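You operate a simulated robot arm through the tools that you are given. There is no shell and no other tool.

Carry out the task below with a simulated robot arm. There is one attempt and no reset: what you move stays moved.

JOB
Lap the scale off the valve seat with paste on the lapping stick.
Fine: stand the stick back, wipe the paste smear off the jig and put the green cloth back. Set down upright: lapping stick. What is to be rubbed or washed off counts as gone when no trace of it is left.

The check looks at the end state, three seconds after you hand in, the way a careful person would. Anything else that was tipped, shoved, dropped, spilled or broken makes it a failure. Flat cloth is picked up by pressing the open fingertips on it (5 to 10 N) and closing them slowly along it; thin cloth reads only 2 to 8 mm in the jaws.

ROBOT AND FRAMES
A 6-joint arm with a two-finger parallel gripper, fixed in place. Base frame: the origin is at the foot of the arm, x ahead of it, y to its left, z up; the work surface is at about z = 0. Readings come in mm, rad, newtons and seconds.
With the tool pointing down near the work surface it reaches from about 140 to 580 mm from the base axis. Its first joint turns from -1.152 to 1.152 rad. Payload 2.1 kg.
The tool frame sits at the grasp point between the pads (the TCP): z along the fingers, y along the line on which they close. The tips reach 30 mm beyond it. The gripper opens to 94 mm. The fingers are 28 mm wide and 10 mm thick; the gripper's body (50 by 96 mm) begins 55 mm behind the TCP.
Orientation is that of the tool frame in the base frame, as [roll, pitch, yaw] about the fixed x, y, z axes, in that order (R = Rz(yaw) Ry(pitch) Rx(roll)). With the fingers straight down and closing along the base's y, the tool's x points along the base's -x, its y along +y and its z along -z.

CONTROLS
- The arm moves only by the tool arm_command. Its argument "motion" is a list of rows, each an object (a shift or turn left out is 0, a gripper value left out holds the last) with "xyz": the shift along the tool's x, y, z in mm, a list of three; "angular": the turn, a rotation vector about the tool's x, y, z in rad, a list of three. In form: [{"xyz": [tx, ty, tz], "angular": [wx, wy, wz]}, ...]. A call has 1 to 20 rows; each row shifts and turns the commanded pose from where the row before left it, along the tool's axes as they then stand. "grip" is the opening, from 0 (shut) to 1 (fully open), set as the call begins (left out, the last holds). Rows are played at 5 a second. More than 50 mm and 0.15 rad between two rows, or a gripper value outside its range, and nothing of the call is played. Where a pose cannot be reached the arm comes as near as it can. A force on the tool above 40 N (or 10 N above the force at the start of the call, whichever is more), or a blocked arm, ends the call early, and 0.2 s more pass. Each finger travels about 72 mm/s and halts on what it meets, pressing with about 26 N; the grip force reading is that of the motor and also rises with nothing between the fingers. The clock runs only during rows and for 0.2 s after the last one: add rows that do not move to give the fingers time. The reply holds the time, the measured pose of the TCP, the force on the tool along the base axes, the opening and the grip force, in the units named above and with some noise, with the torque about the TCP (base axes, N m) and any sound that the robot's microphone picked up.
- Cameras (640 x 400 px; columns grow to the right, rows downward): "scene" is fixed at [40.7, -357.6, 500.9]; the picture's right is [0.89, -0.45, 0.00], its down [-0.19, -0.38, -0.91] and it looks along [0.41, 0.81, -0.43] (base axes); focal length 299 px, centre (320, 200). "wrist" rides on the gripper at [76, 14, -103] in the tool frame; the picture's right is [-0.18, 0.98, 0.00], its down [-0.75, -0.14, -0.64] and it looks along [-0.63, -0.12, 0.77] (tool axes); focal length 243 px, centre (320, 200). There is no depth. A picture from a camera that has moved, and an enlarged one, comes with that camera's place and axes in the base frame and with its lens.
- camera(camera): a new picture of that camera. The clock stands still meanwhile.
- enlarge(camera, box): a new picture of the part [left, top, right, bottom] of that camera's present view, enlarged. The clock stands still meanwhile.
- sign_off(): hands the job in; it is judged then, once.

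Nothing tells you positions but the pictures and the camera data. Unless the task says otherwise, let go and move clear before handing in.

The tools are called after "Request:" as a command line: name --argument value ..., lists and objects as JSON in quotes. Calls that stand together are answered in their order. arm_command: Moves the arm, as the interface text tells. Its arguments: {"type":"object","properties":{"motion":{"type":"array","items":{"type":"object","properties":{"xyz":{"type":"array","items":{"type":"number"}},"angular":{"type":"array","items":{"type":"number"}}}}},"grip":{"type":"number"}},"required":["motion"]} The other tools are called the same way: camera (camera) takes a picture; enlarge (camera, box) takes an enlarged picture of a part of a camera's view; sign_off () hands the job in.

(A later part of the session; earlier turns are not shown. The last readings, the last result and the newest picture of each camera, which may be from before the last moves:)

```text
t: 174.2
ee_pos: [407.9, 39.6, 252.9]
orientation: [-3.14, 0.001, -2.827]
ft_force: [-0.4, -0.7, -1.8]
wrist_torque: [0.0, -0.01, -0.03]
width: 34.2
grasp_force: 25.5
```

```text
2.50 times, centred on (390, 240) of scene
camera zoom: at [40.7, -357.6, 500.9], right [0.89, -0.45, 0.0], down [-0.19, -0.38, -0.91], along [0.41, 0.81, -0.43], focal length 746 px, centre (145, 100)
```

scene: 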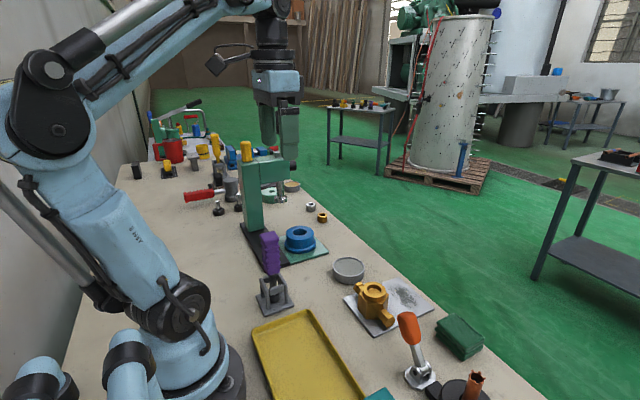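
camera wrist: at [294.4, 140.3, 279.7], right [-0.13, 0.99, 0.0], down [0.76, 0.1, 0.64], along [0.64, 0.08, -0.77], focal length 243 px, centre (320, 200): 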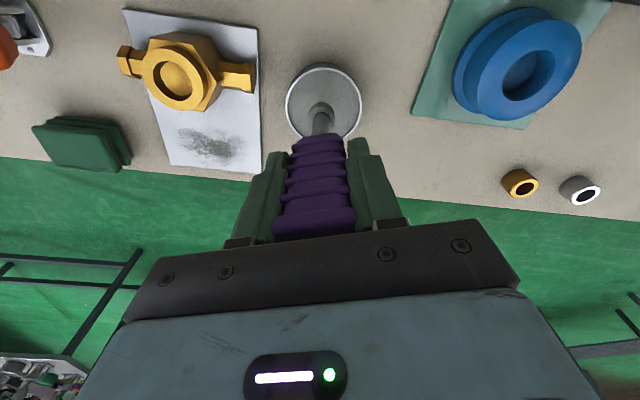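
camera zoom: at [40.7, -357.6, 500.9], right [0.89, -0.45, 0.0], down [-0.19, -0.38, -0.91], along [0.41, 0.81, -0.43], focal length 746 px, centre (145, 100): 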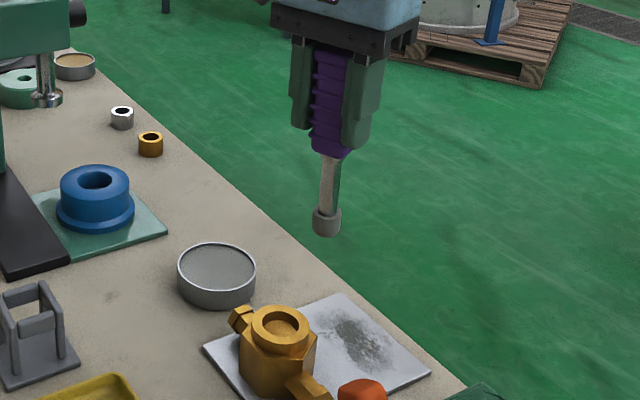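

Three blobs remain. With this much friction, the side strokes probably just pivoted the stick in the pads instead of sliding. Twisting the stick about its own axis while pressed on a blob would make it truly slide. First I'll check how the stick now sits in the grip.

Request:
enlarge --camera "wrist" --box '[270, 60, 370, 140]'

Request:
enlarge --camera "scene" --box '[420, 160, 490, 270]'

Request:
enlarge --camera "scene" --box '[370, 150, 470, 270]'

```text
5.00 times, centred on (320, 100) of wrist
camera zoom: at [329.4, 30.6, 354.6], right [-0.13, 0.99, 0.0], down [0.76, 0.1, 0.64], along [0.64, 0.08, -0.77], focal length 1213 px, centre (320, 700)
```

zoom: 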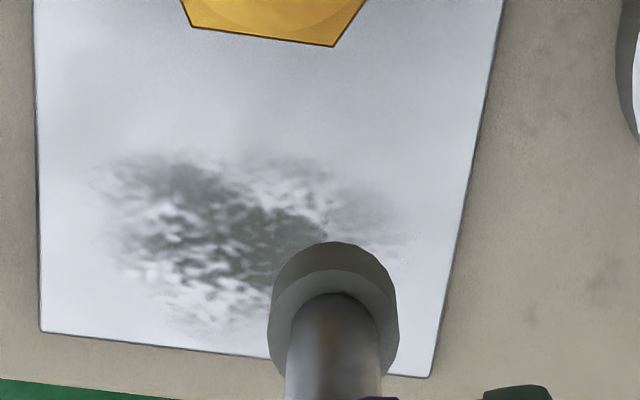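

```text
3.64 times, centred on (455, 215) of scene
camera zoom: at [40.7, -357.6, 500.9], right [0.89, -0.45, 0.0], down [-0.19, -0.38, -0.91], along [0.41, 0.81, -0.43], focal length 1086 px, centre (-171, 146)
```

zoom: 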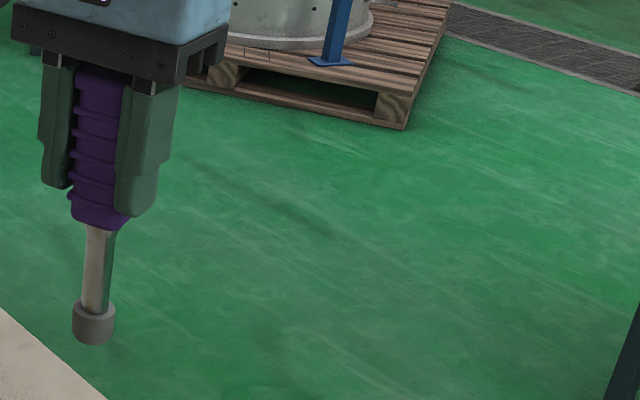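

```text
3.33 times, centred on (420, 210) of scene
camera zoom: at [40.7, -357.6, 500.9], right [0.89, -0.45, 0.0], down [-0.19, -0.38, -0.91], along [0.41, 0.81, -0.43], focal length 995 px, centre (-13, 167)
```

zoom: 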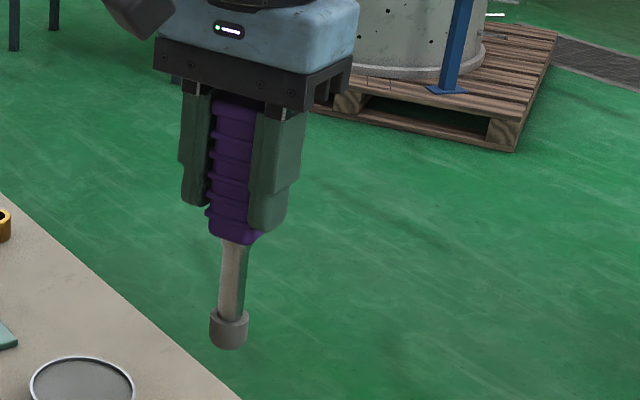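

The foot now sits 16 mm off toward tool -x, tilted about 6°. I can use that: turn the tool so this lean points at a blob, push gently in that self-limiting direction, and stroke along the stiff direction. I'll turn for the (+x, -y) blob.

Request:
arm_command --motion '[{"angular": [0, 0, 0.1428]}, {"angular": [0, 0, 0.1428]}, {"angular": [0, 0, 0.1428]}, {"angular": [0, 0, 0.1428]}, {"angular": [0, 0, 0.1428]}, {"angular": [0, 0, 0.1428]}, {"angular": [0, 0, 0.1428]}, {"angular": [0, 0, 0.1428]}, {"angular": [0, 0, 0.1428]}, {"angular": [0, 0, 0.1428]}, {"angular": [0, 0, 0.1428]}, {"xyz": [8, -23, 0]}, {"xyz": [8.3, -22.2, 0]}, {"xyz": [0, 0, 25]}, {"xyz": [0, 0, 20]}, {"xyz": [0, 0, 0]}, {"xyz": [0, 0, 0]}]'

Request:
enlarge --camera "wrist" --box '[270, 60, 370, 140]'

Request:
enlarge --camera "scene" --box '[340, 220, 430, 330]'

```text
t: 177.8
ee_pos: [360.8, 41.8, 206.8]
orientation: [3.14, 0.0, 1.886]
ft_force: [-0.4, 0.3, -2.3]
wrist_torque: [0.06, 0.01, 0.01]
width: 33.4
grasp_force: 25.8
```

```text
5.00 times, centred on (320, 100) of wrist
camera zoom: at [349.6, 118.2, 308.6], right [0.99, 0.13, 0.0], down [0.1, -0.76, 0.64], along [0.08, -0.64, -0.77], focal length 1213 px, centre (320, 700)
```

zoom: 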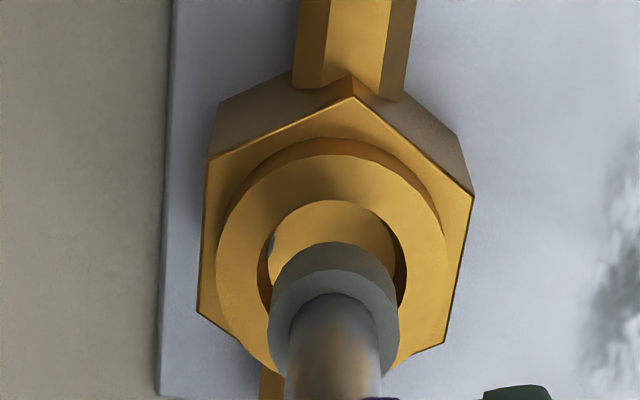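

```text
3.64 times, centred on (385, 275) of scene
camera zoom: at [40.7, -357.6, 500.9], right [0.89, -0.45, 0.0], down [-0.19, -0.38, -0.91], along [0.41, 0.81, -0.43], focal length 1086 px, centre (84, -73)
```

zoom: 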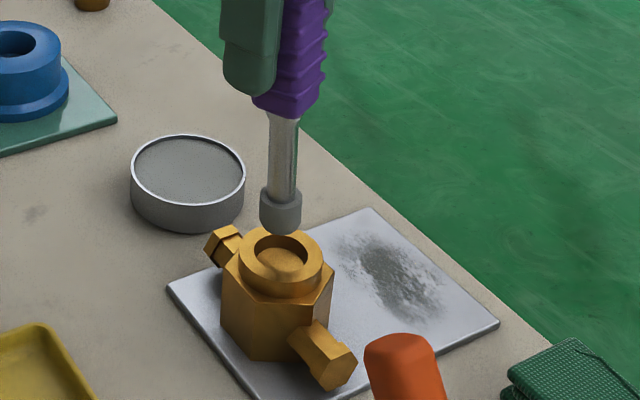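

Both estimates put the foot on centre. I'll lower to near the floor.

Request:
arm_command --motion '[{"xyz": [0, 0, 10]}, {"xyz": [0, 0, 8]}, {"xyz": [0, 0, 5]}, {"xyz": [0, 0, 3]}, {"xyz": [0, 0, 0]}]'

Request:
arm_command --motion '[{"xyz": [0, 0, 1]}, {"xyz": [0, 0, 1]}, {"xyz": [0, 0, 0]}]'

Request:
enlarge --camera "wrist" --box '[270, 60, 370, 140]'

```text
t: 179.0
ee_pos: [360.8, 40.4, 180.8]
orientation: [3.14, 0.001, 1.887]
ft_force: [3.7, -7.2, 2.2]
wrist_torque: [-0.89, -0.47, -0.03]
width: 33.8
grasp_force: 26.0
```

```text
t: 179.8
ee_pos: [358.9, 41.3, 178.9]
orientation: [3.141, 0.0, 1.884]
ft_force: [2.9, -6.9, 5.3]
wrist_torque: [-0.8, -0.36, -0.01]
width: 33.7
grasp_force: 25.8
```

```text
5.00 times, centred on (320, 100) of wrist
camera zoom: at [349.1, 118.6, 281.1], right [0.99, 0.13, 0.0], down [0.1, -0.76, 0.64], along [0.08, -0.64, -0.77], focal length 1213 px, centre (320, 700)
```

zoom: 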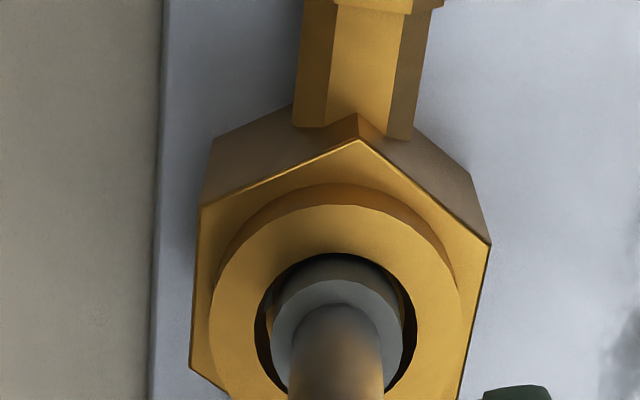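

The +y side is touching because of the tilt. I'll shift toward the (+x, -y) blob and press there.

Request:
arm_command --motion '[{"xyz": [-1.5, 0, -0.5]}, {"xyz": [-1.5, 0, 0]}, {"xyz": [0, 0, 0]}]'

Request:
arm_command --motion '[{"xyz": [-1.5, 0, 0.5]}, {"xyz": [-1.5, 0, 0]}, {"xyz": [0, 0, 0]}]'

Request:
arm_command --motion '[{"xyz": [-1.5, 0, 0]}, {"xyz": [0, 0, 0]}]'

```text
t: 180.6
ee_pos: [360.3, 38.3, 179.4]
orientation: [3.14, 0.001, 1.886]
ft_force: [0.3, -0.2, -2.3]
wrist_torque: [0.03, -0.03, -0.01]
width: 33.9
grasp_force: 26.6
```

```text
t: 181.4
ee_pos: [361.9, 36.7, 179.7]
orientation: [3.14, -0.002, 1.886]
ft_force: [-3.3, 6.6, 4.2]
wrist_torque: [0.75, 0.32, -0.02]
width: 33.9
grasp_force: 26.1
```

```text
t: 182.0
ee_pos: [362.3, 34.2, 178.5]
orientation: [3.139, 0.001, 1.883]
ft_force: [-1.8, 6.8, -5.4]
wrist_torque: [0.79, 0.24, 0.0]
width: 33.9
grasp_force: 25.9
```

Pressing at about 7 N on the blob. Now I'll stroke along the stiff direction while feeding slightly.

Request:
arm_command --motion '[{"xyz": [0, 2.5, 0]}, {"xyz": [-0.3, -2.5, 0]}, {"xyz": [0, -2.5, 0]}, {"xyz": [-0.3, 2.5, 0]}, {"xyz": [0, 2.5, 0]}, {"xyz": [-0.3, -2.5, 0]}, {"xyz": [0, -2.5, 0]}, {"xyz": [-0.3, 2.5, 0]}, {"xyz": [0, 2.5, 0]}, {"xyz": [-0.3, -2.5, 0]}, {"xyz": [0, -2.5, 0]}, {"xyz": [-0.3, 2.5, 0]}, {"xyz": [0, 2.5, 0]}, {"xyz": [-0.3, -2.5, 0]}, {"xyz": [0, -2.5, 0]}, {"xyz": [-0.3, 2.5, 0]}, {"xyz": [0, 0, 0]}]'

Request:
enlarge --camera "wrist" --box '[270, 60, 370, 140]'

Request:
enlarge --camera "scene" --box '[340, 220, 430, 330]'

```text
t: 185.6
ee_pos: [361.6, 32.0, 180.0]
orientation: [3.138, 0.0, 1.884]
ft_force: [-2.1, 1.2, -1.1]
wrist_torque: [0.1, 0.21, -0.02]
width: 34.0
grasp_force: 26.6
```

```text
5.00 times, centred on (320, 100) of wrist
camera zoom: at [352.0, 109.3, 281.3], right [0.99, 0.13, 0.0], down [0.1, -0.76, 0.64], along [0.08, -0.64, -0.77], focal length 1213 px, centre (320, 700)
```

zoom: 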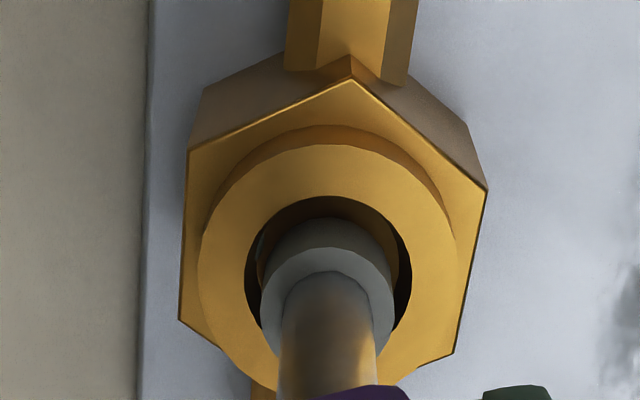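

```text
3.64 times, centred on (385, 275) of scene
camera zoom: at [40.7, -357.6, 500.9], right [0.89, -0.45, 0.0], down [-0.19, -0.38, -0.91], along [0.41, 0.81, -0.43], focal length 1086 px, centre (84, -73)
```

zoom: 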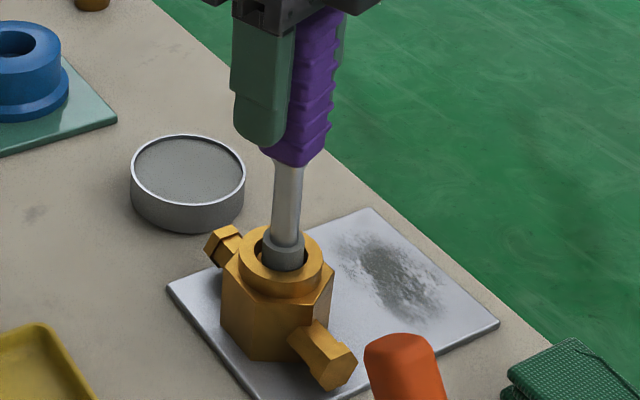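

The stick straightened some and the force eased. I'll press again and do another set.

Request:
arm_command --motion '[{"xyz": [-1.5, 0, 0]}, {"xyz": [-0.5, 2.5, 0]}, {"xyz": [-0.3, -2.5, 0]}, {"xyz": [0, -2.5, 0]}, {"xyz": [-0.3, 2.5, 0]}, {"xyz": [0, 2.5, 0]}, {"xyz": [-0.3, -2.5, 0]}, {"xyz": [0, -2.5, 0]}, {"xyz": [-0.3, 2.5, 0]}, {"xyz": [0, 2.5, 0]}, {"xyz": [-0.3, -2.5, 0]}, {"xyz": [0, -2.5, 0]}, {"xyz": [-0.3, 2.5, 0]}, {"xyz": [0, 2.5, 0]}, {"xyz": [-0.3, -2.5, 0]}, {"xyz": [0, -2.5, 0]}, {"xyz": [-0.3, 2.5, 0]}, {"xyz": [0, 0, 0]}]'

Request:
arm_command --motion '[{"xyz": [2, 0, 0]}, {"xyz": [0, 0, -10]}, {"xyz": [0, 0, -10]}, {"xyz": [0, 0, -15]}, {"xyz": [0, 0, -20]}, {"xyz": [0, 0, -20]}, {"xyz": [-20, 0, 0]}, {"xyz": [-20, 0, 0]}, {"xyz": [-15, 0, 0]}, {"xyz": [0, 0, 0]}, {"xyz": [0, 0, 0]}]'

Request:
enlarge --camera "wrist" --box '[287, 2, 337, 52]'

Request:
enlarge --camera "wrist" --box '[270, 60, 370, 140]'

```text
t: 189.4
ee_pos: [363.3, 28.3, 179.0]
orientation: [3.141, 0.0, 1.885]
ft_force: [-2.7, 1.3, -1.4]
wrist_torque: [0.12, 0.27, -0.06]
width: 33.7
grasp_force: 26.7
```

```text
t: 191.8
ee_pos: [380.1, -23.4, 254.7]
orientation: [3.139, 0.0, 1.885]
ft_force: [0.7, 0.4, -0.5]
wrist_torque: [0.01, 0.01, 0.01]
width: 33.6
grasp_force: 25.9
```

```text
8.00 times, centred on (312, 27) of wrist
camera zoom: at [369.7, 54.4, 356.4], right [0.99, 0.13, 0.0], down [0.1, -0.76, 0.64], along [0.08, -0.64, -0.77], focal length 1941 px, centre (384, 1584)
```

zoom: 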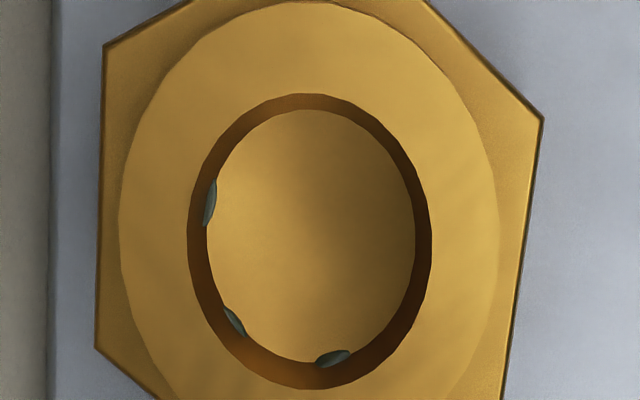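

```text
5.00 times, centred on (320, 100) of wrist
camera zoom: at [369.7, 54.4, 356.4], right [0.99, 0.13, 0.0], down [0.1, -0.76, 0.64], along [0.08, -0.64, -0.77], focal length 1213 px, centre (320, 700)
```

zoom: 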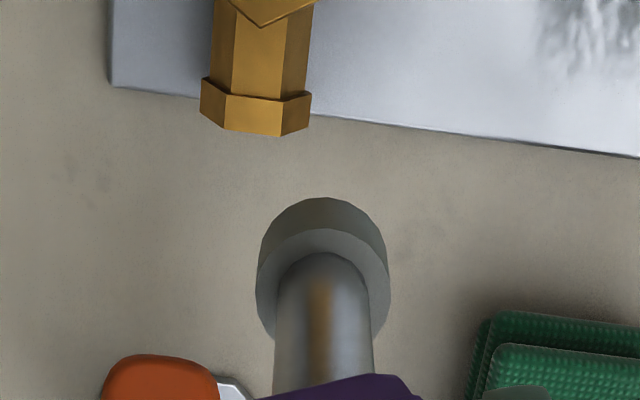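

Still three. I'll change approach: straighten the stick against the cleaned wall, then press to the floor and outward together and sweep the whole tool round the bore axis. One continuous sliding lap then passes all three spots. First back into the bore.

Request:
arm_command --motion '[{"xyz": [20, 0, 0]}, {"xyz": [20, 0.5, 0]}, {"xyz": [18.9, 0.4, 0]}, {"xyz": [0, 0, 25]}, {"xyz": [0, 0, 20]}, {"xyz": [0, 0, 0]}, {"xyz": [0, 0, 0]}]'

Request:
enlarge --camera "wrist" --box '[270, 60, 370, 140]'

```text
t: 193.4
ee_pos: [363.7, 32.3, 210.1]
orientation: [3.14, 0.0, 1.885]
ft_force: [0.7, -0.2, -2.9]
wrist_torque: [0.03, 0.02, -0.02]
width: 33.9
grasp_force: 25.7
```

```text
5.00 times, centred on (320, 100) of wrist
camera zoom: at [352.3, 110.3, 311.0], right [0.99, 0.13, 0.0], down [0.1, -0.76, 0.64], along [0.08, -0.64, -0.77], focal length 1213 px, centre (320, 700)
```

zoom: 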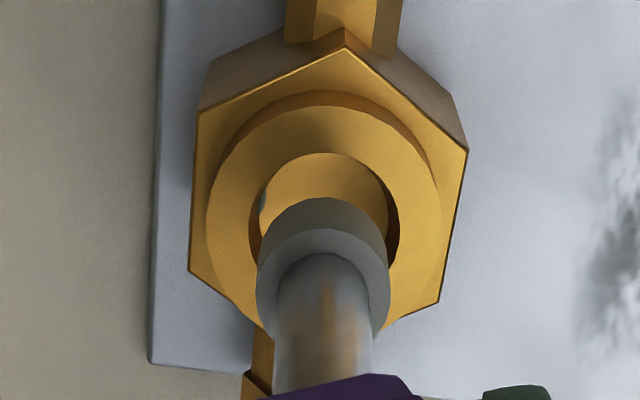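

Aligned. I'll lower in.

Request:
arm_command --motion '[{"xyz": [-0.5, 0, 10]}, {"xyz": [0, 0, 8]}, {"xyz": [0, 0, 6]}, {"xyz": [0, 0, 4]}, {"xyz": [0, 0, 1.5]}, {"xyz": [0, 0, 0]}]'

Request:
arm_command --motion '[{"xyz": [-1.5, 0, 0]}, {"xyz": [-1.5, 0, 0]}, {"xyz": [-1.5, 0, 0]}, {"xyz": [-1.5, 0, 0]}, {"xyz": [-1.5, 0, 0]}, {"xyz": [0, 0, 0]}]'

Request:
enlarge --camera "wrist" --box '[270, 60, 370, 140]'

```text
t: 194.8
ee_pos: [364.5, 31.4, 180.7]
orientation: [3.14, 0.001, 1.885]
ft_force: [-0.2, -5.6, 0.0]
wrist_torque: [-0.78, 0.06, 0.01]
width: 33.8
grasp_force: 25.9
```

```text
t: 196.2
ee_pos: [365.7, 25.8, 180.0]
orientation: [3.141, -0.002, 1.885]
ft_force: [-4.5, 9.6, 5.5]
wrist_torque: [0.95, 0.46, -0.01]
width: 33.7
grasp_force: 25.9
```

```text
5.00 times, centred on (320, 100) of wrist
camera zoom: at [355.2, 103.1, 281.5], right [0.99, 0.13, 0.0], down [0.1, -0.76, 0.64], along [0.08, -0.64, -0.77], focal length 1213 px, centre (320, 700)
```

zoom: 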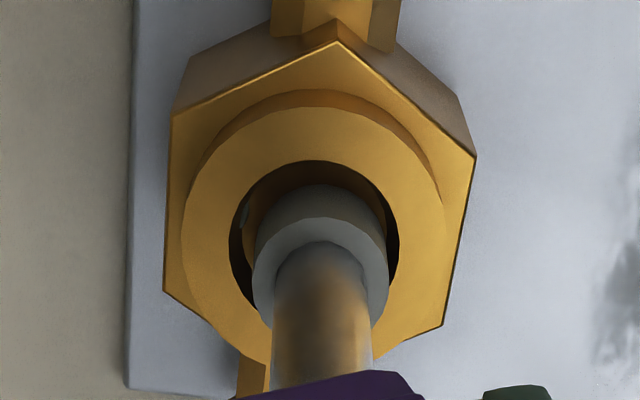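

Request:
arm_command --motion '[{"xyz": [-1.5, 0, 0]}, {"xyz": [-1.5, 0, 0]}, {"xyz": [0, 0, 0]}, {"xyz": [1.5, 0, 0]}, {"xyz": [1.5, 0, 0]}, {"xyz": [0, 0, 0]}]'

Request:
enlarge --camera "wrist" --box '[270, 60, 370, 140]'

```text
t: 197.6
ee_pos: [365.4, 26.2, 180.3]
orientation: [3.14, 0.003, 1.883]
ft_force: [-0.5, -0.7, -1.9]
wrist_torque: [0.01, -0.02, 0.0]
width: 33.9
grasp_force: 25.7
```

```text
5.00 times, centred on (320, 100) of wrist
camera zoom: at [355.1, 103.5, 281.5], right [0.99, 0.13, 0.0], down [0.1, -0.76, 0.64], along [0.08, -0.64, -0.77], focal length 1213 px, centre (320, 700)
```

zoom: 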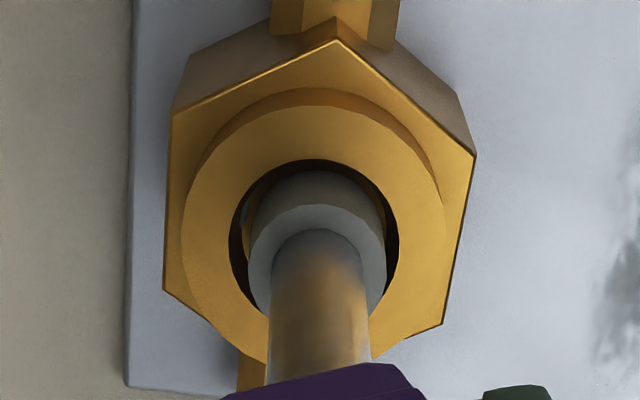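

The stick is straight again (f≈(-2, -1.5)). Now I'll lower to the floor for a firm press.

Request:
arm_command --motion '[{"xyz": [1, 0, 0.8]}, {"xyz": [0, 0, 0.8]}, {"xyz": [0, 0, 0]}]'

Request:
arm_command --motion '[{"xyz": [0, 0, 0.7]}, {"xyz": [0, 0, 0]}]'

Request:
arm_command --motion '[{"xyz": [0, 0, 0.6]}, {"xyz": [0, 0, 0]}]'

```text
t: 198.4
ee_pos: [365.6, 27.2, 177.9]
orientation: [3.14, 0.001, 1.887]
ft_force: [-2.4, -2.1, 0.1]
wrist_torque: [-0.25, 0.22, 0.02]
width: 33.9
grasp_force: 26.1
```

```text
t: 199.0
ee_pos: [365.2, 27.2, 176.1]
orientation: [3.141, 0.001, 1.885]
ft_force: [-1.2, -0.3, -0.5]
wrist_torque: [-0.11, 0.14, -0.02]
width: 33.7
grasp_force: 25.8
```

```text
t: 199.6
ee_pos: [365.1, 27.3, 177.5]
orientation: [3.14, -0.001, 1.884]
ft_force: [-0.1, -0.1, -1.0]
wrist_torque: [0.03, 0.01, -0.02]
width: 33.8
grasp_force: 25.7
```

Request:
arm_command --motion '[{"xyz": [0, 0, 0.6]}, {"xyz": [0, 0, 0]}]'

Request:
arm_command --motion '[{"xyz": [0, 0, 0.6]}, {"xyz": [0, 0, 0]}]'

```text
t: 200.2
ee_pos: [365.5, 26.4, 175.4]
orientation: [3.139, 0.0, 1.885]
ft_force: [-0.7, -0.7, -1.0]
wrist_torque: [0.03, 0.02, 0.0]
width: 33.7
grasp_force: 25.8
```

```text
t: 200.8
ee_pos: [365.0, 25.1, 175.1]
orientation: [3.14, 0.001, 1.885]
ft_force: [-0.6, -0.5, 0.9]
wrist_torque: [-0.04, 0.04, -0.03]
width: 33.8
grasp_force: 25.7
```

The floor is a bit lower than I assumed, so the earlier "floor" touches may have been on the blobs or wall. I'll continue down.

Request:
arm_command --motion '[{"xyz": [0, 0, 0.6]}, {"xyz": [0, 0, 0]}]'

Request:
arm_command --motion '[{"xyz": [0, 0, 0.6]}, {"xyz": [0, 0, 0]}]'

Request:
enlarge --camera "wrist" --box '[270, 60, 370, 140]'

Request:
enlarge --camera "scene" --box '[340, 220, 430, 330]'

```text
t: 201.4
ee_pos: [365.7, 26.7, 175.5]
orientation: [3.14, 0.003, 1.885]
ft_force: [-0.1, -2.2, 32.7]
wrist_torque: [-0.59, -0.08, 0.02]
width: 33.8
grasp_force: 26.0
```

```text
t: 202.0
ee_pos: [365.1, 26.2, 174.5]
orientation: [3.14, -0.001, 1.884]
ft_force: [-1.8, -0.2, 35.5]
wrist_torque: [-0.46, 0.06, -0.01]
width: 34.0
grasp_force: 25.6
```

```text
5.00 times, centred on (320, 100) of wrist
camera zoom: at [354.6, 104.7, 276.4], right [0.99, 0.13, 0.0], down [0.1, -0.76, 0.64], along [0.08, -0.64, -0.77], focal length 1213 px, centre (320, 700)
```

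zoom: 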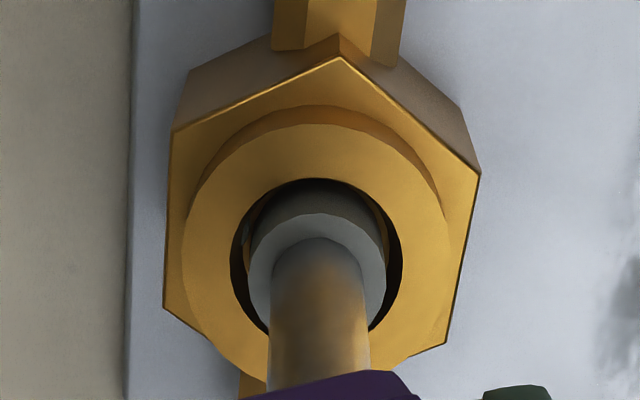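

```text
3.64 times, centred on (385, 275) of scene
camera zoom: at [40.6, -357.6, 500.9], right [0.89, -0.45, 0.0], down [-0.19, -0.38, -0.91], along [0.41, 0.81, -0.43], focal length 1086 px, centre (84, -73)
```

zoom: 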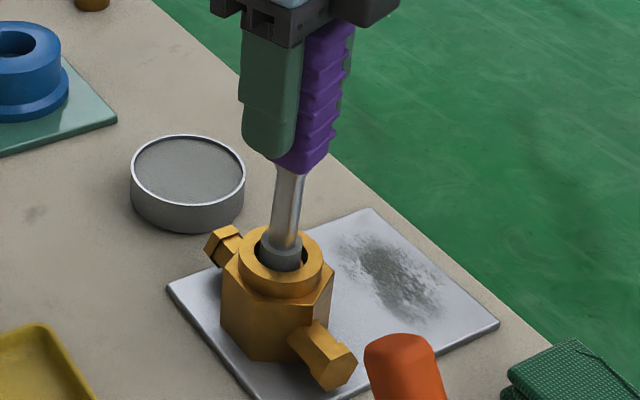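

Force is 35 N, so that is the real floor. The handle looks a bit shifted in the fingers; I'll look at the grip closely before lapping.

Request:
arm_command --motion '[{"xyz": [0, 0, -1]}, {"xyz": [0, 0, 0]}]'

Request:
camera --camera "wrist"

Request:
enlarge --camera "scene" --box '[340, 180, 430, 290]'

```text
t: 202.6
ee_pos: [363.5, 27.4, 174.3]
orientation: [3.14, 0.0, 1.885]
ft_force: [0.5, 1.2, 4.6]
wrist_torque: [-0.01, -0.06, 0.0]
width: 33.8
grasp_force: 26.7
```

```text
taken
camera wrist: at [354.4, 104.5, 276.5], right [0.99, 0.13, 0.0], down [0.1, -0.76, 0.64], along [0.08, -0.64, -0.77], focal length 243 px, centre (320, 200)
```

wrist: 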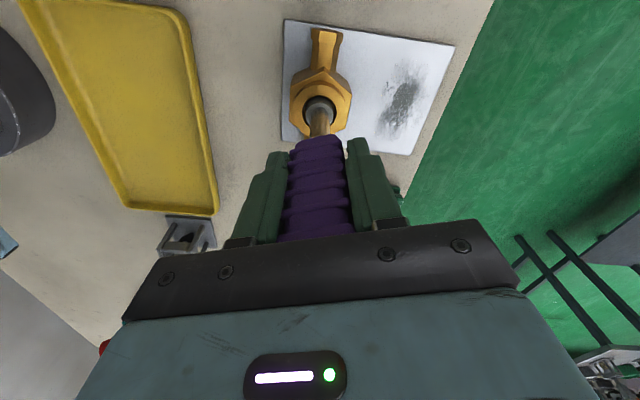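

```text
3.64 times, centred on (385, 235) of scene
camera zoom: at [40.7, -357.6, 500.9], right [0.89, -0.45, 0.0], down [-0.19, -0.38, -0.91], along [0.41, 0.81, -0.43], focal length 1086 px, centre (84, 73)
```

zoom: 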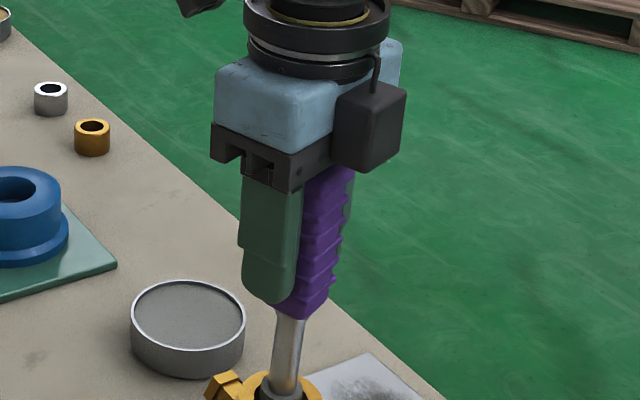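

The stick is held with only a slight lean (about 2.5°), so it's usable. I now have real floor contact. I'll push along tool -y (toward 198°, between two of the blobs) until the side force builds.

Request:
arm_command --motion '[{"xyz": [0, -1, 0]}, {"xyz": [0, -1, 0]}, {"xyz": [0, 0, 0]}]'

Request:
arm_command --motion '[{"xyz": [0, -1, 0]}, {"xyz": [0, 0, 0]}]'

```text
t: 203.4
ee_pos: [362.3, 25.9, 175.4]
orientation: [3.14, 0.002, 1.885]
ft_force: [-0.6, 0.4, -1.5]
wrist_torque: [-0.02, -0.01, -0.01]
width: 33.6
grasp_force: 25.9
```

```text
t: 204.0
ee_pos: [362.4, 24.3, 175.2]
orientation: [3.137, 0.0, 1.885]
ft_force: [2.7, 1.1, -1.0]
wrist_torque: [0.14, -0.33, 0.02]
width: 33.8
grasp_force: 25.5
```

Side contact is starting at 3 N while the floor contact dropped. I'll go down a little and push further.

Request:
arm_command --motion '[{"xyz": [0, -0.7, 0.5]}, {"xyz": [0, 0, 0.5]}, {"xyz": [0, 0, 0]}]'

Request:
arm_command --motion '[{"xyz": [0, -0.5, 0.5]}, {"xyz": [0, 0, 0]}]'

```text
t: 204.8
ee_pos: [361.8, 25.1, 175.0]
orientation: [3.14, 0.0, 1.885]
ft_force: [5.3, 3.8, 3.3]
wrist_torque: [0.34, -0.54, 0.03]
width: 34.1
grasp_force: 25.7
```

```text
t: 205.4
ee_pos: [362.0, 25.3, 174.3]
orientation: [3.141, -0.001, 1.886]
ft_force: [5.0, 5.5, 20.3]
wrist_torque: [0.26, -0.55, 0.0]
width: 34.1
grasp_force: 26.2
```

Now it's 7 N sideways and 22 N down. I'll sweep around the bore axis from 198° past 228° to 288° under load.

Request:
arm_command --motion '[{"xyz": [0, 0, -0.2]}, {"xyz": [-0.32, -0.278, 0], "angular": [0, 0, -0.1428]}, {"xyz": [-0.32, -0.278, 0], "angular": [0, 0, -0.1428]}, {"xyz": [-0.32, -0.278, 0], "angular": [0, 0, -0.1428]}, {"xyz": [-0.32, -0.278, 0], "angular": [0, 0, -0.1428]}, {"xyz": [-0.32, -0.278, 0], "angular": [0, 0, -0.1428]}, {"xyz": [-0.32, -0.278, 0], "angular": [0, 0, -0.1428]}, {"xyz": [0, 0, 0]}]'

Request:
arm_command --motion '[{"xyz": [-0.32, -0.278, 0], "angular": [0, 0, -0.1428]}, {"xyz": [-0.32, -0.278, 0], "angular": [0, 0, -0.1428]}, {"xyz": [-0.32, -0.278, 0], "angular": [0, 0, -0.1428]}, {"xyz": [-0.32, -0.278, 0], "angular": [0, 0, -0.1428]}, {"xyz": [-0.32, -0.278, 0], "angular": [0, 0, -0.1428]}, {"xyz": [-0.32, -0.278, 0], "angular": [0, 0, -0.1428]}, {"xyz": [0, 0, 0]}]'

Request:
enlarge --camera "wrist" --box '[270, 60, 370, 140]'

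```text
t: 207.2
ee_pos: [361.1, 23.3, 173.7]
orientation: [3.141, 0.003, 2.743]
ft_force: [6.0, 4.2, -5.3]
wrist_torque: [0.58, -0.86, -0.06]
width: 34.3
grasp_force: 25.4
```

```text
t: 208.8
ee_pos: [362.5, 21.1, 174.7]
orientation: [3.141, 0.002, -2.684]
ft_force: [-0.4, 3.2, -1.6]
wrist_torque: [0.36, 0.12, 0.0]
width: 33.9
grasp_force: 25.7
```

```text
5.00 times, centred on (320, 100) of wrist
camera zoom: at [287.5, 1.4, 275.8], right [-0.27, 0.96, 0.0], down [0.74, 0.21, 0.64], along [0.62, 0.17, -0.77], focal length 1213 px, centre (320, 700)
```

zoom: 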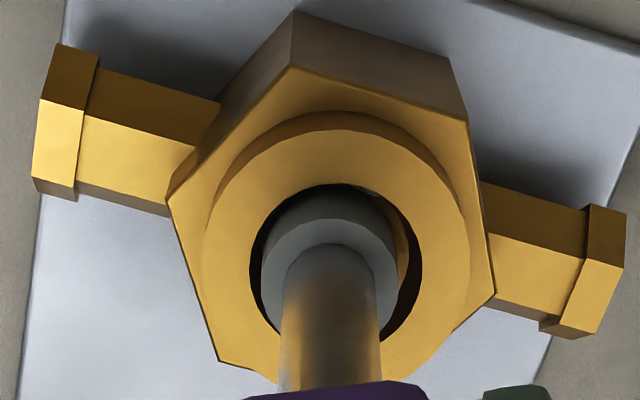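

The sweep works smoothly. I'll add a bit of pressure and sweep all the way back past 228° to 173°.

Request:
arm_command --motion '[{"xyz": [0, -0.8, 0.5]}, {"xyz": [0, 0, 0]}]'

Request:
arm_command --motion '[{"xyz": [0.278, 0.32, 0], "angular": [0, 0, 0.145]}, {"xyz": [0.278, 0.32, 0], "angular": [0, 0, 0.145]}, {"xyz": [0.278, 0.32, 0], "angular": [0, 0, 0.145]}, {"xyz": [0.278, 0.32, 0], "angular": [0, 0, 0.145]}, {"xyz": [0.278, 0.32, 0], "angular": [0, 0, 0.145]}, {"xyz": [0.278, 0.32, 0], "angular": [0, 0, 0.145]}, {"xyz": [0.278, 0.32, 0], "angular": [0, 0, 0.145]}, {"xyz": [0.278, 0.32, 0], "angular": [0, 0, 0.145]}, {"xyz": [0, 0, 0]}]'

Request:
arm_command --motion '[{"xyz": [0.278, 0.32, 0], "angular": [0, 0, 0.145]}, {"xyz": [0.278, 0.32, 0], "angular": [0, 0, 0.145]}, {"xyz": [0.278, 0.32, 0], "angular": [0, 0, 0.145]}, {"xyz": [0.278, 0.32, 0], "angular": [0, 0, 0.145]}, {"xyz": [0.278, 0.32, 0], "angular": [0, 0, 0.145]}, {"xyz": [0.278, 0.32, 0], "angular": [0, 0, 0.145]}, {"xyz": [0.278, 0.32, 0], "angular": [0, 0, 0.145]}, {"xyz": [0, 0, 0]}]'

```text
t: 209.4
ee_pos: [363.6, 20.6, 172.4]
orientation: [3.141, 0.0, -2.683]
ft_force: [-0.8, 6.2, 16.1]
wrist_torque: [0.81, -0.01, 0.02]
width: 34.0
grasp_force: 26.3
```

```text
t: 211.4
ee_pos: [361.0, 22.2, 174.3]
orientation: [3.139, 0.001, 2.436]
ft_force: [4.4, 9.6, -6.2]
wrist_torque: [1.05, -0.55, 0.11]
width: 34.0
grasp_force: 26.4
```

```text
t: 213.2
ee_pos: [360.7, 25.4, 174.2]
orientation: [3.14, 0.0, 1.419]
ft_force: [4.2, 1.3, -2.1]
wrist_torque: [0.16, -0.53, 0.05]
width: 34.1
grasp_force: 26.2
```

Good contact throughout. One more round trip, then I'll inspect.

Request:
arm_command --motion '[{"xyz": [0, -0.6, 0.4]}, {"xyz": [-0.32, -0.278, 0], "angular": [0, 0, -0.145]}, {"xyz": [-0.32, -0.278, 0], "angular": [0, 0, -0.145]}, {"xyz": [-0.32, -0.278, 0], "angular": [0, 0, -0.145]}, {"xyz": [-0.32, -0.278, 0], "angular": [0, 0, -0.145]}, {"xyz": [-0.32, -0.278, 0], "angular": [0, 0, -0.145]}, {"xyz": [-0.32, -0.278, 0], "angular": [0, 0, -0.145]}, {"xyz": [-0.32, -0.278, 0], "angular": [0, 0, -0.145]}, {"xyz": [-0.32, -0.278, 0], "angular": [0, 0, -0.145]}, {"xyz": [0, 0, 0]}]'

Request:
arm_command --motion '[{"xyz": [-0.32, -0.278, 0], "angular": [0, 0, -0.145]}, {"xyz": [-0.32, -0.278, 0], "angular": [0, 0, -0.145]}, {"xyz": [-0.32, -0.278, 0], "angular": [0, 0, -0.145]}, {"xyz": [-0.32, -0.278, 0], "angular": [0, 0, -0.145]}, {"xyz": [-0.32, -0.278, 0], "angular": [0, 0, -0.145]}, {"xyz": [-0.32, -0.278, 0], "angular": [0, 0, -0.145]}, {"xyz": [-0.32, -0.278, 0], "angular": [0, 0, -0.145]}, {"xyz": [0, 0, 0]}]'

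Request:
arm_command --motion '[{"xyz": [0, 2, 0]}, {"xyz": [0, 2, 0]}, {"xyz": [0, 0, -10]}, {"xyz": [0, 0, -10]}, {"xyz": [0, 0, -15]}, {"xyz": [0, 0, -20]}, {"xyz": [0, 0, -25]}, {"xyz": [-20, 0, 0]}, {"xyz": [-20, 0, 0]}, {"xyz": [-15, 0, 0]}, {"xyz": [0, 0, 0]}, {"xyz": [0, 0, 0]}]'

Request:
enlarge --camera "wrist" --box '[280, 2, 340, 62]'

Request:
enlarge --camera "wrist" --box '[270, 60, 370, 140]'

```text
t: 215.4
ee_pos: [360.1, 24.2, 173.4]
orientation: [3.137, 0.002, 2.587]
ft_force: [9.3, 9.9, 19.9]
wrist_torque: [1.09, -1.23, -0.05]
width: 34.7
grasp_force: 25.7
```

```text
t: 217.2
ee_pos: [361.1, 19.0, 172.6]
orientation: [-3.139, 0.003, -2.685]
ft_force: [-0.2, 3.4, -2.1]
wrist_torque: [0.48, 0.11, -0.03]
width: 33.9
grasp_force: 26.5
```

```text
t: 219.8
ee_pos: [407.9, 49.5, 254.2]
orientation: [3.14, 0.001, -2.687]
ft_force: [-0.2, 1.2, -1.3]
wrist_torque: [0.0, 0.03, 0.01]
width: 33.7
grasp_force: 26.0
```

```text
6.67 times, centred on (310, 32) of wrist
camera zoom: at [334.1, 29.3, 356.3], right [-0.27, 0.96, 0.0], down [0.74, 0.2, 0.64], along [0.62, 0.17, -0.77], focal length 1618 px, centre (387, 1320)
```

zoom: 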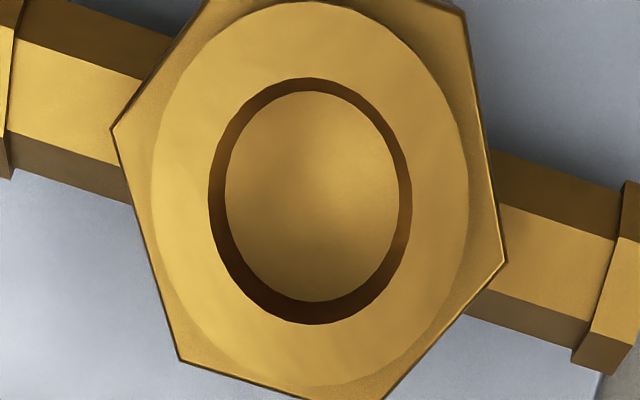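

```text
5.00 times, centred on (320, 100) of wrist
camera zoom: at [334.1, 29.3, 356.3], right [-0.27, 0.96, 0.0], down [0.74, 0.2, 0.64], along [0.62, 0.17, -0.77], focal length 1213 px, centre (320, 700)
```

zoom: 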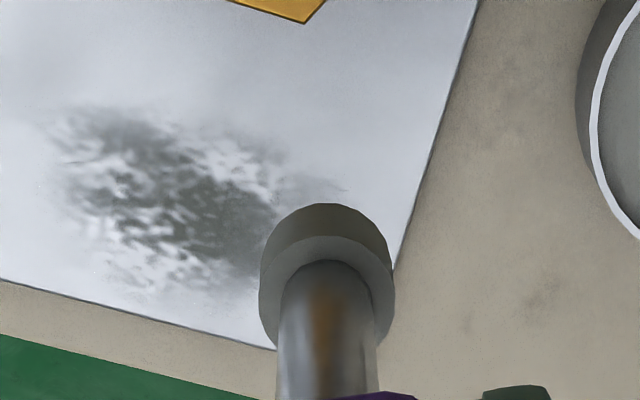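

The seat is completely clean, with no spots left. Next I'll put the stick back in its rack. I'll square the yaw, then look at the empty rack and how upright the stick hangs.

Request:
arm_command --motion '[{"angular": [0, 0, 0.1143]}, {"angular": [0, 0, 0.1143]}, {"angular": [0, 0, 0.1143]}, {"angular": [0, 0, 0.1143]}, {"xyz": [40, 20, 0]}, {"xyz": [40, 20, 0]}, {"xyz": [40, 20, 0]}, {"xyz": [40, 20, 0]}, {"xyz": [30, 20, 0]}, {"xyz": [0, 0, 0]}, {"xyz": [0, 0, 0]}]'

Request:
camera --camera "wrist"

Request:
enlarge --camera "scene" --box '[230, 250, 310, 330]'

Request:
enlarge --camera "scene" --box '[230, 140, 350, 330]'

Request:
enlarge --camera "scene" --box '[350, 270, 400, 320]'

```text
t: 222.2
ee_pos: [218.7, 150.2, 253.9]
orientation: [3.141, 0.002, 3.138]
ft_force: [0.0, -0.2, -2.1]
wrist_torque: [-0.02, 0.01, 0.0]
width: 33.9
grasp_force: 25.4
```

```text
taken
camera wrist: at [143.4, 165.3, 354.9], right [0.19, 0.98, 0.0], down [0.75, -0.14, 0.64], along [0.63, -0.12, -0.77], focal length 243 px, centre (320, 200)
```

wrist: 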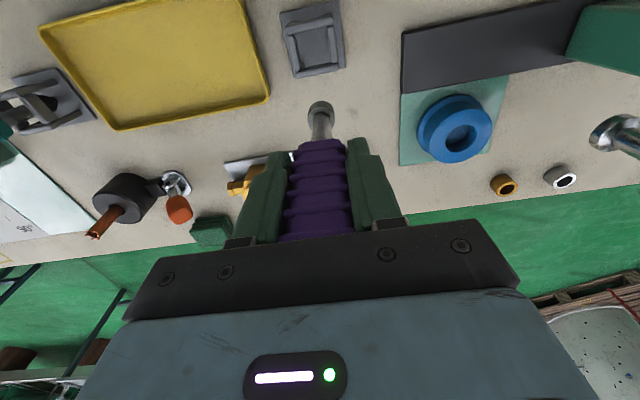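

```text
5.00 times, centred on (270, 290) of scene
camera zoom: at [40.7, -357.6, 500.9], right [0.89, -0.45, 0.0], down [-0.19, -0.38, -0.91], along [0.41, 0.81, -0.43], focal length 1493 px, centre (570, -250)
```

zoom: 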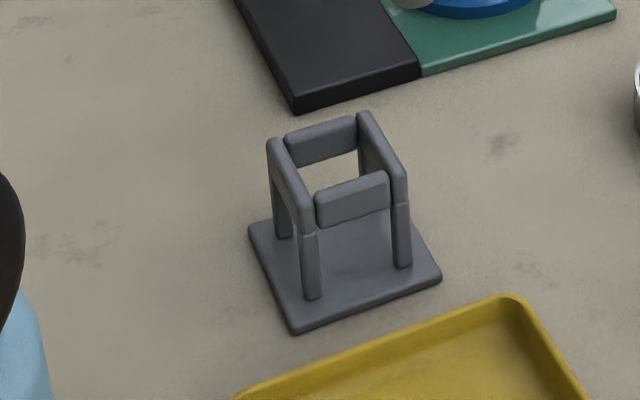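

```text
2.11 times, centred on (290, 235) of scene
camera zoom: at [40.7, -357.6, 500.9], right [0.89, -0.45, 0.0], down [-0.19, -0.38, -0.91], along [0.41, 0.81, -0.43], focal length 629 px, centre (383, 126)
```

zoom: 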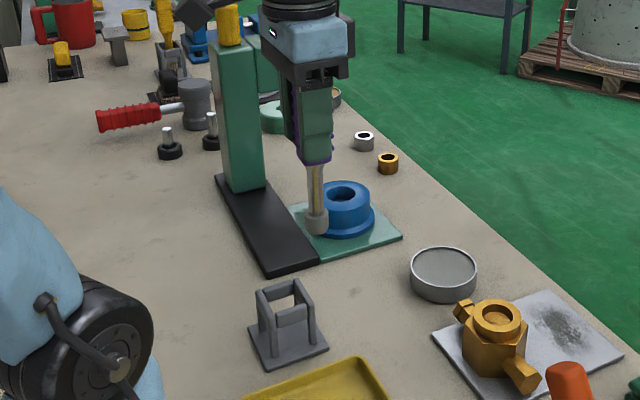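

```text
8.00 times, centred on (375, 295) of scene
camera zoom: at [40.7, -357.6, 500.9], right [0.89, -0.45, 0.0], down [-0.19, -0.38, -0.91], along [0.41, 0.81, -0.43], focal length 2389 px, centre (-120, -560)
```

zoom: 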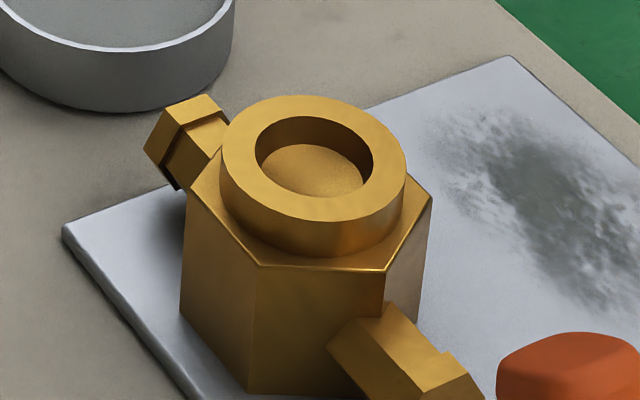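

The rack's top opening is about 32 mm square for the 23 mm foot. I'll zoom the wrist view to locate the opening and the foot exactly.

Request:
enlarge --camera "wrist" --box '[260, 0, 380, 80]'

Request:
enlarge --camera "wrist" --box '[270, 60, 370, 140]'

Request:
enlarge --camera "scene" --box '[260, 140, 330, 260]'

```text
5.00 times, centred on (320, 40) of wrist
camera zoom: at [143.4, 165.3, 354.9], right [0.19, 0.98, 0.0], down [0.75, -0.14, 0.64], along [0.63, -0.12, -0.77], focal length 1213 px, centre (320, 1000)
```

zoom: 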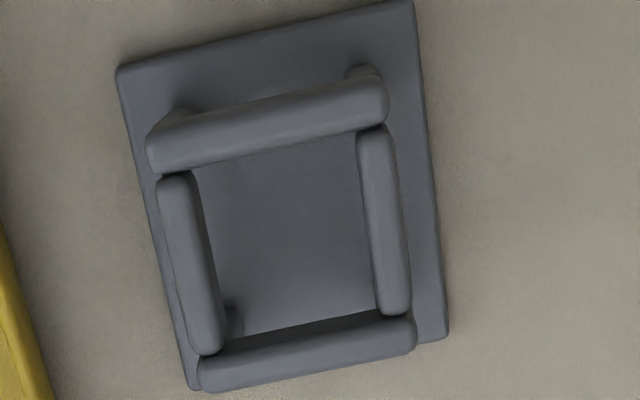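

```text
5.00 times, centred on (320, 100) of wrist
camera zoom: at [143.4, 165.3, 354.9], right [0.19, 0.98, 0.0], down [0.75, -0.14, 0.64], along [0.63, -0.12, -0.77], focal length 1213 px, centre (320, 700)
```

zoom: 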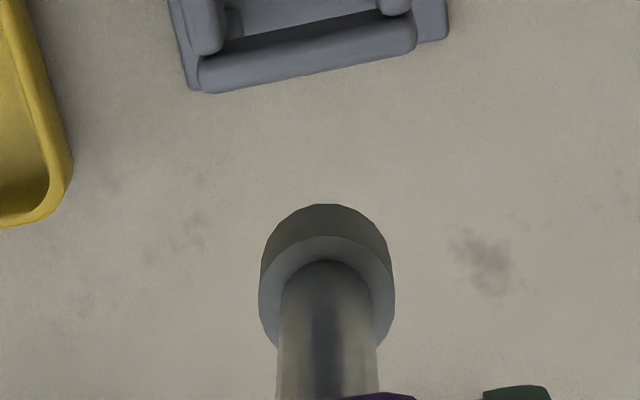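

```text
3.33 times, centred on (295, 200) of scene
camera zoom: at [40.7, -357.6, 500.9], right [0.89, -0.45, 0.0], down [-0.19, -0.38, -0.91], along [0.41, 0.81, -0.43], focal length 995 px, centre (403, 200)
```

zoom: 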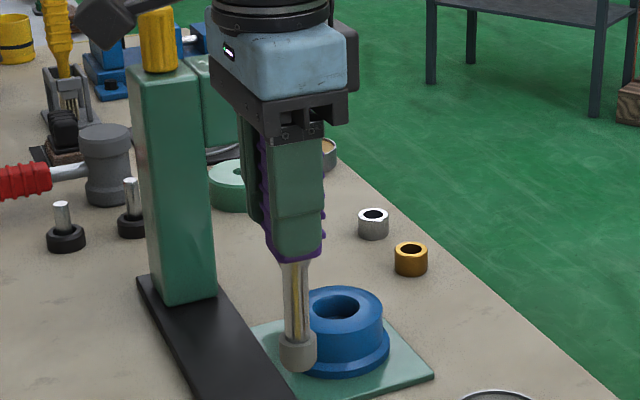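

The rack opening centre is at about (183.5, 150) and the foot at about (224, 150.5), hanging nearly vertical. I'll bring the foot over the opening and down to just above the rails.

Request:
arm_command --motion '[{"xyz": [20, 0, 0]}, {"xyz": [20.5, -0.5, 0]}, {"xyz": [0, 0, 20]}, {"xyz": [0, 0, 20]}, {"xyz": [0, 0, 20]}, {"xyz": [0, 0, 0]}, {"xyz": [0, 0, 0]}]'

Request:
enlarge --camera "scene" --box '[230, 220, 310, 330]'

Request:
enlarge --camera "wrist" --box '[270, 60, 370, 140]'

```text
t: 223.8
ee_pos: [179.5, 149.2, 192.4]
orientation: [-3.141, 0.001, 3.14]
ft_force: [-0.6, 0.1, -1.8]
wrist_torque: [-0.03, 0.01, 0.0]
width: 33.8
grasp_force: 25.6
```

```text
3.64 times, centred on (270, 275) of scene
camera zoom: at [40.7, -357.6, 500.9], right [0.89, -0.45, 0.0], down [-0.19, -0.38, -0.91], along [0.41, 0.81, -0.43], focal length 1086 px, centre (502, -73)
```

zoom: 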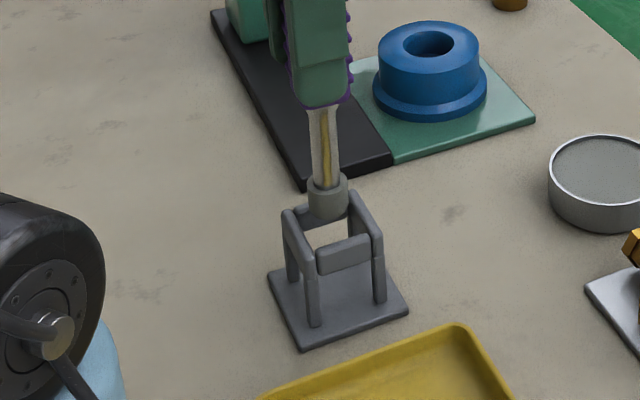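

```text
5.00 times, centred on (320, 100) of wrist
camera zoom: at [102.5, 164.9, 293.6], right [0.19, 0.98, 0.0], down [0.75, -0.14, 0.64], along [0.63, -0.12, -0.77], focal length 1213 px, centre (320, 700)
```

zoom: 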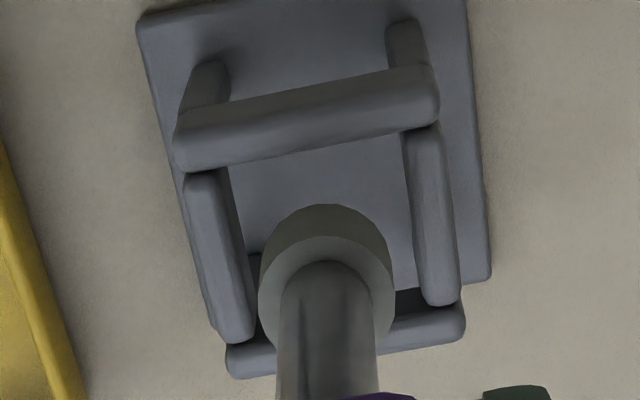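

Both views show the foot over the middle of the opening. I'll lower step by step and watch the force.

Request:
arm_command --motion '[{"xyz": [0, 0, 6]}, {"xyz": [0, 0, 6]}, {"xyz": [0, 0, 6]}, {"xyz": [0, 0, 6]}, {"xyz": [0, 0, 0]}]'

Request:
enlarge --camera "scene" --box '[230, 220, 310, 330]'

```text
t: 225.0
ee_pos: [180.1, 149.0, 168.5]
orientation: [-3.141, 0.002, 3.14]
ft_force: [0.4, -0.6, -1.8]
wrist_torque: [-0.01, 0.02, 0.02]
width: 33.7
grasp_force: 26.0
```

```text
3.64 times, centred on (270, 275) of scene
camera zoom: at [40.7, -357.6, 500.9], right [0.89, -0.45, 0.0], down [-0.19, -0.38, -0.91], along [0.41, 0.81, -0.43], focal length 1086 px, centre (502, -73)
```

zoom: 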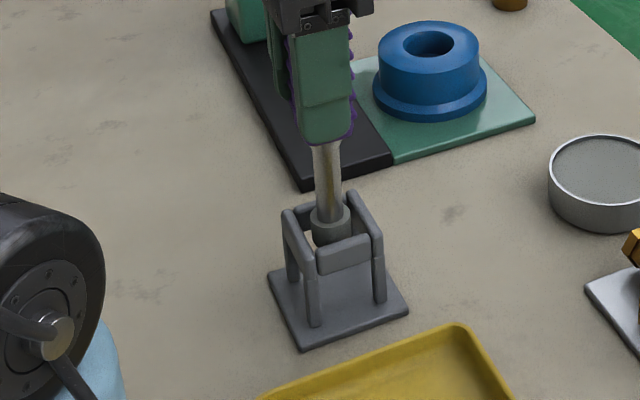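

The foot is inside the cage with no contact. I'll continue down.

Request:
arm_command --motion '[{"xyz": [0, 0, 7]}, {"xyz": [0, 0, 7]}, {"xyz": [0, 0, 7]}, {"xyz": [0, 0, 7]}, {"xyz": [0, 0, 0]}]'

Request:
arm_command --motion '[{"xyz": [0, 0, 2]}, {"xyz": [0, 0, 2]}, {"xyz": [0, 0, 0]}]'

```text
t: 226.2
ee_pos: [178.2, 148.0, 140.6]
orientation: [3.141, 0.002, 3.14]
ft_force: [0.2, 0.2, -2.6]
wrist_torque: [0.02, 0.03, 0.01]
width: 33.5
grasp_force: 25.8
```

```text
t: 227.0
ee_pos: [179.1, 148.4, 136.6]
orientation: [3.141, 0.002, 3.14]
ft_force: [0.4, -0.1, -1.5]
wrist_torque: [0.03, -0.01, 0.0]
width: 33.7
grasp_force: 26.2
```

Request:
arm_command --motion '[{"xyz": [0, 0, 1.5]}, {"xyz": [0, 0, 1.5]}, {"xyz": [0, 0, 0]}]'

Request:
arm_command --motion '[{"xyz": [0, 0, 1]}, {"xyz": [0, 0, 1]}, {"xyz": [0, 0, 0]}]'

Request:
arm_command --motion '[{"xyz": [0, 0, 1]}, {"xyz": [0, 0, 0]}]'

```text
t: 227.8
ee_pos: [178.9, 146.7, 133.0]
orientation: [3.142, 0.002, 3.141]
ft_force: [0.1, 1.2, -1.1]
wrist_torque: [0.03, -0.01, 0.03]
width: 33.7
grasp_force: 25.8
```

```text
t: 228.6
ee_pos: [179.1, 148.2, 132.0]
orientation: [-3.14, 0.001, 3.139]
ft_force: [0.1, 0.7, -1.3]
wrist_torque: [0.03, 0.01, 0.0]
width: 33.7
grasp_force: 26.0
```

```text
t: 229.2
ee_pos: [179.1, 147.1, 130.3]
orientation: [3.142, 0.002, -3.141]
ft_force: [-0.4, 0.0, -2.1]
wrist_torque: [0.02, 0.05, -0.02]
width: 34.0
grasp_force: 26.1
```

Request:
arm_command --motion '[{"xyz": [0, 0, 1]}, {"xyz": [0, 0, 0]}]'

Request:
arm_command --motion '[{"xyz": [0, 0, 1]}, {"xyz": [0, 0, 0]}]'

Request:
enlarge --camera "scene" --box '[230, 220, 310, 330]'

```text
t: 229.8
ee_pos: [179.8, 146.7, 130.3]
orientation: [3.142, 0.001, 3.141]
ft_force: [0.2, 0.4, -1.9]
wrist_torque: [-0.01, 0.03, 0.01]
width: 33.7
grasp_force: 25.8
```

```text
t: 230.4
ee_pos: [179.1, 147.6, 128.6]
orientation: [-3.141, 0.003, 3.141]
ft_force: [-0.3, -1.3, 3.1]
wrist_torque: [-0.11, -0.04, -0.01]
width: 33.8
grasp_force: 26.0
```

```text
3.64 times, centred on (270, 275) of scene
camera zoom: at [40.7, -357.6, 500.9], right [0.89, -0.45, 0.0], down [-0.19, -0.38, -0.91], along [0.41, 0.81, -0.43], focal length 1086 px, centre (502, -73)
```

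zoom: 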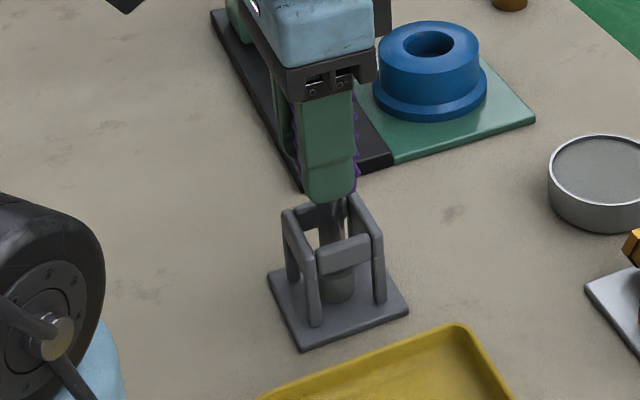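

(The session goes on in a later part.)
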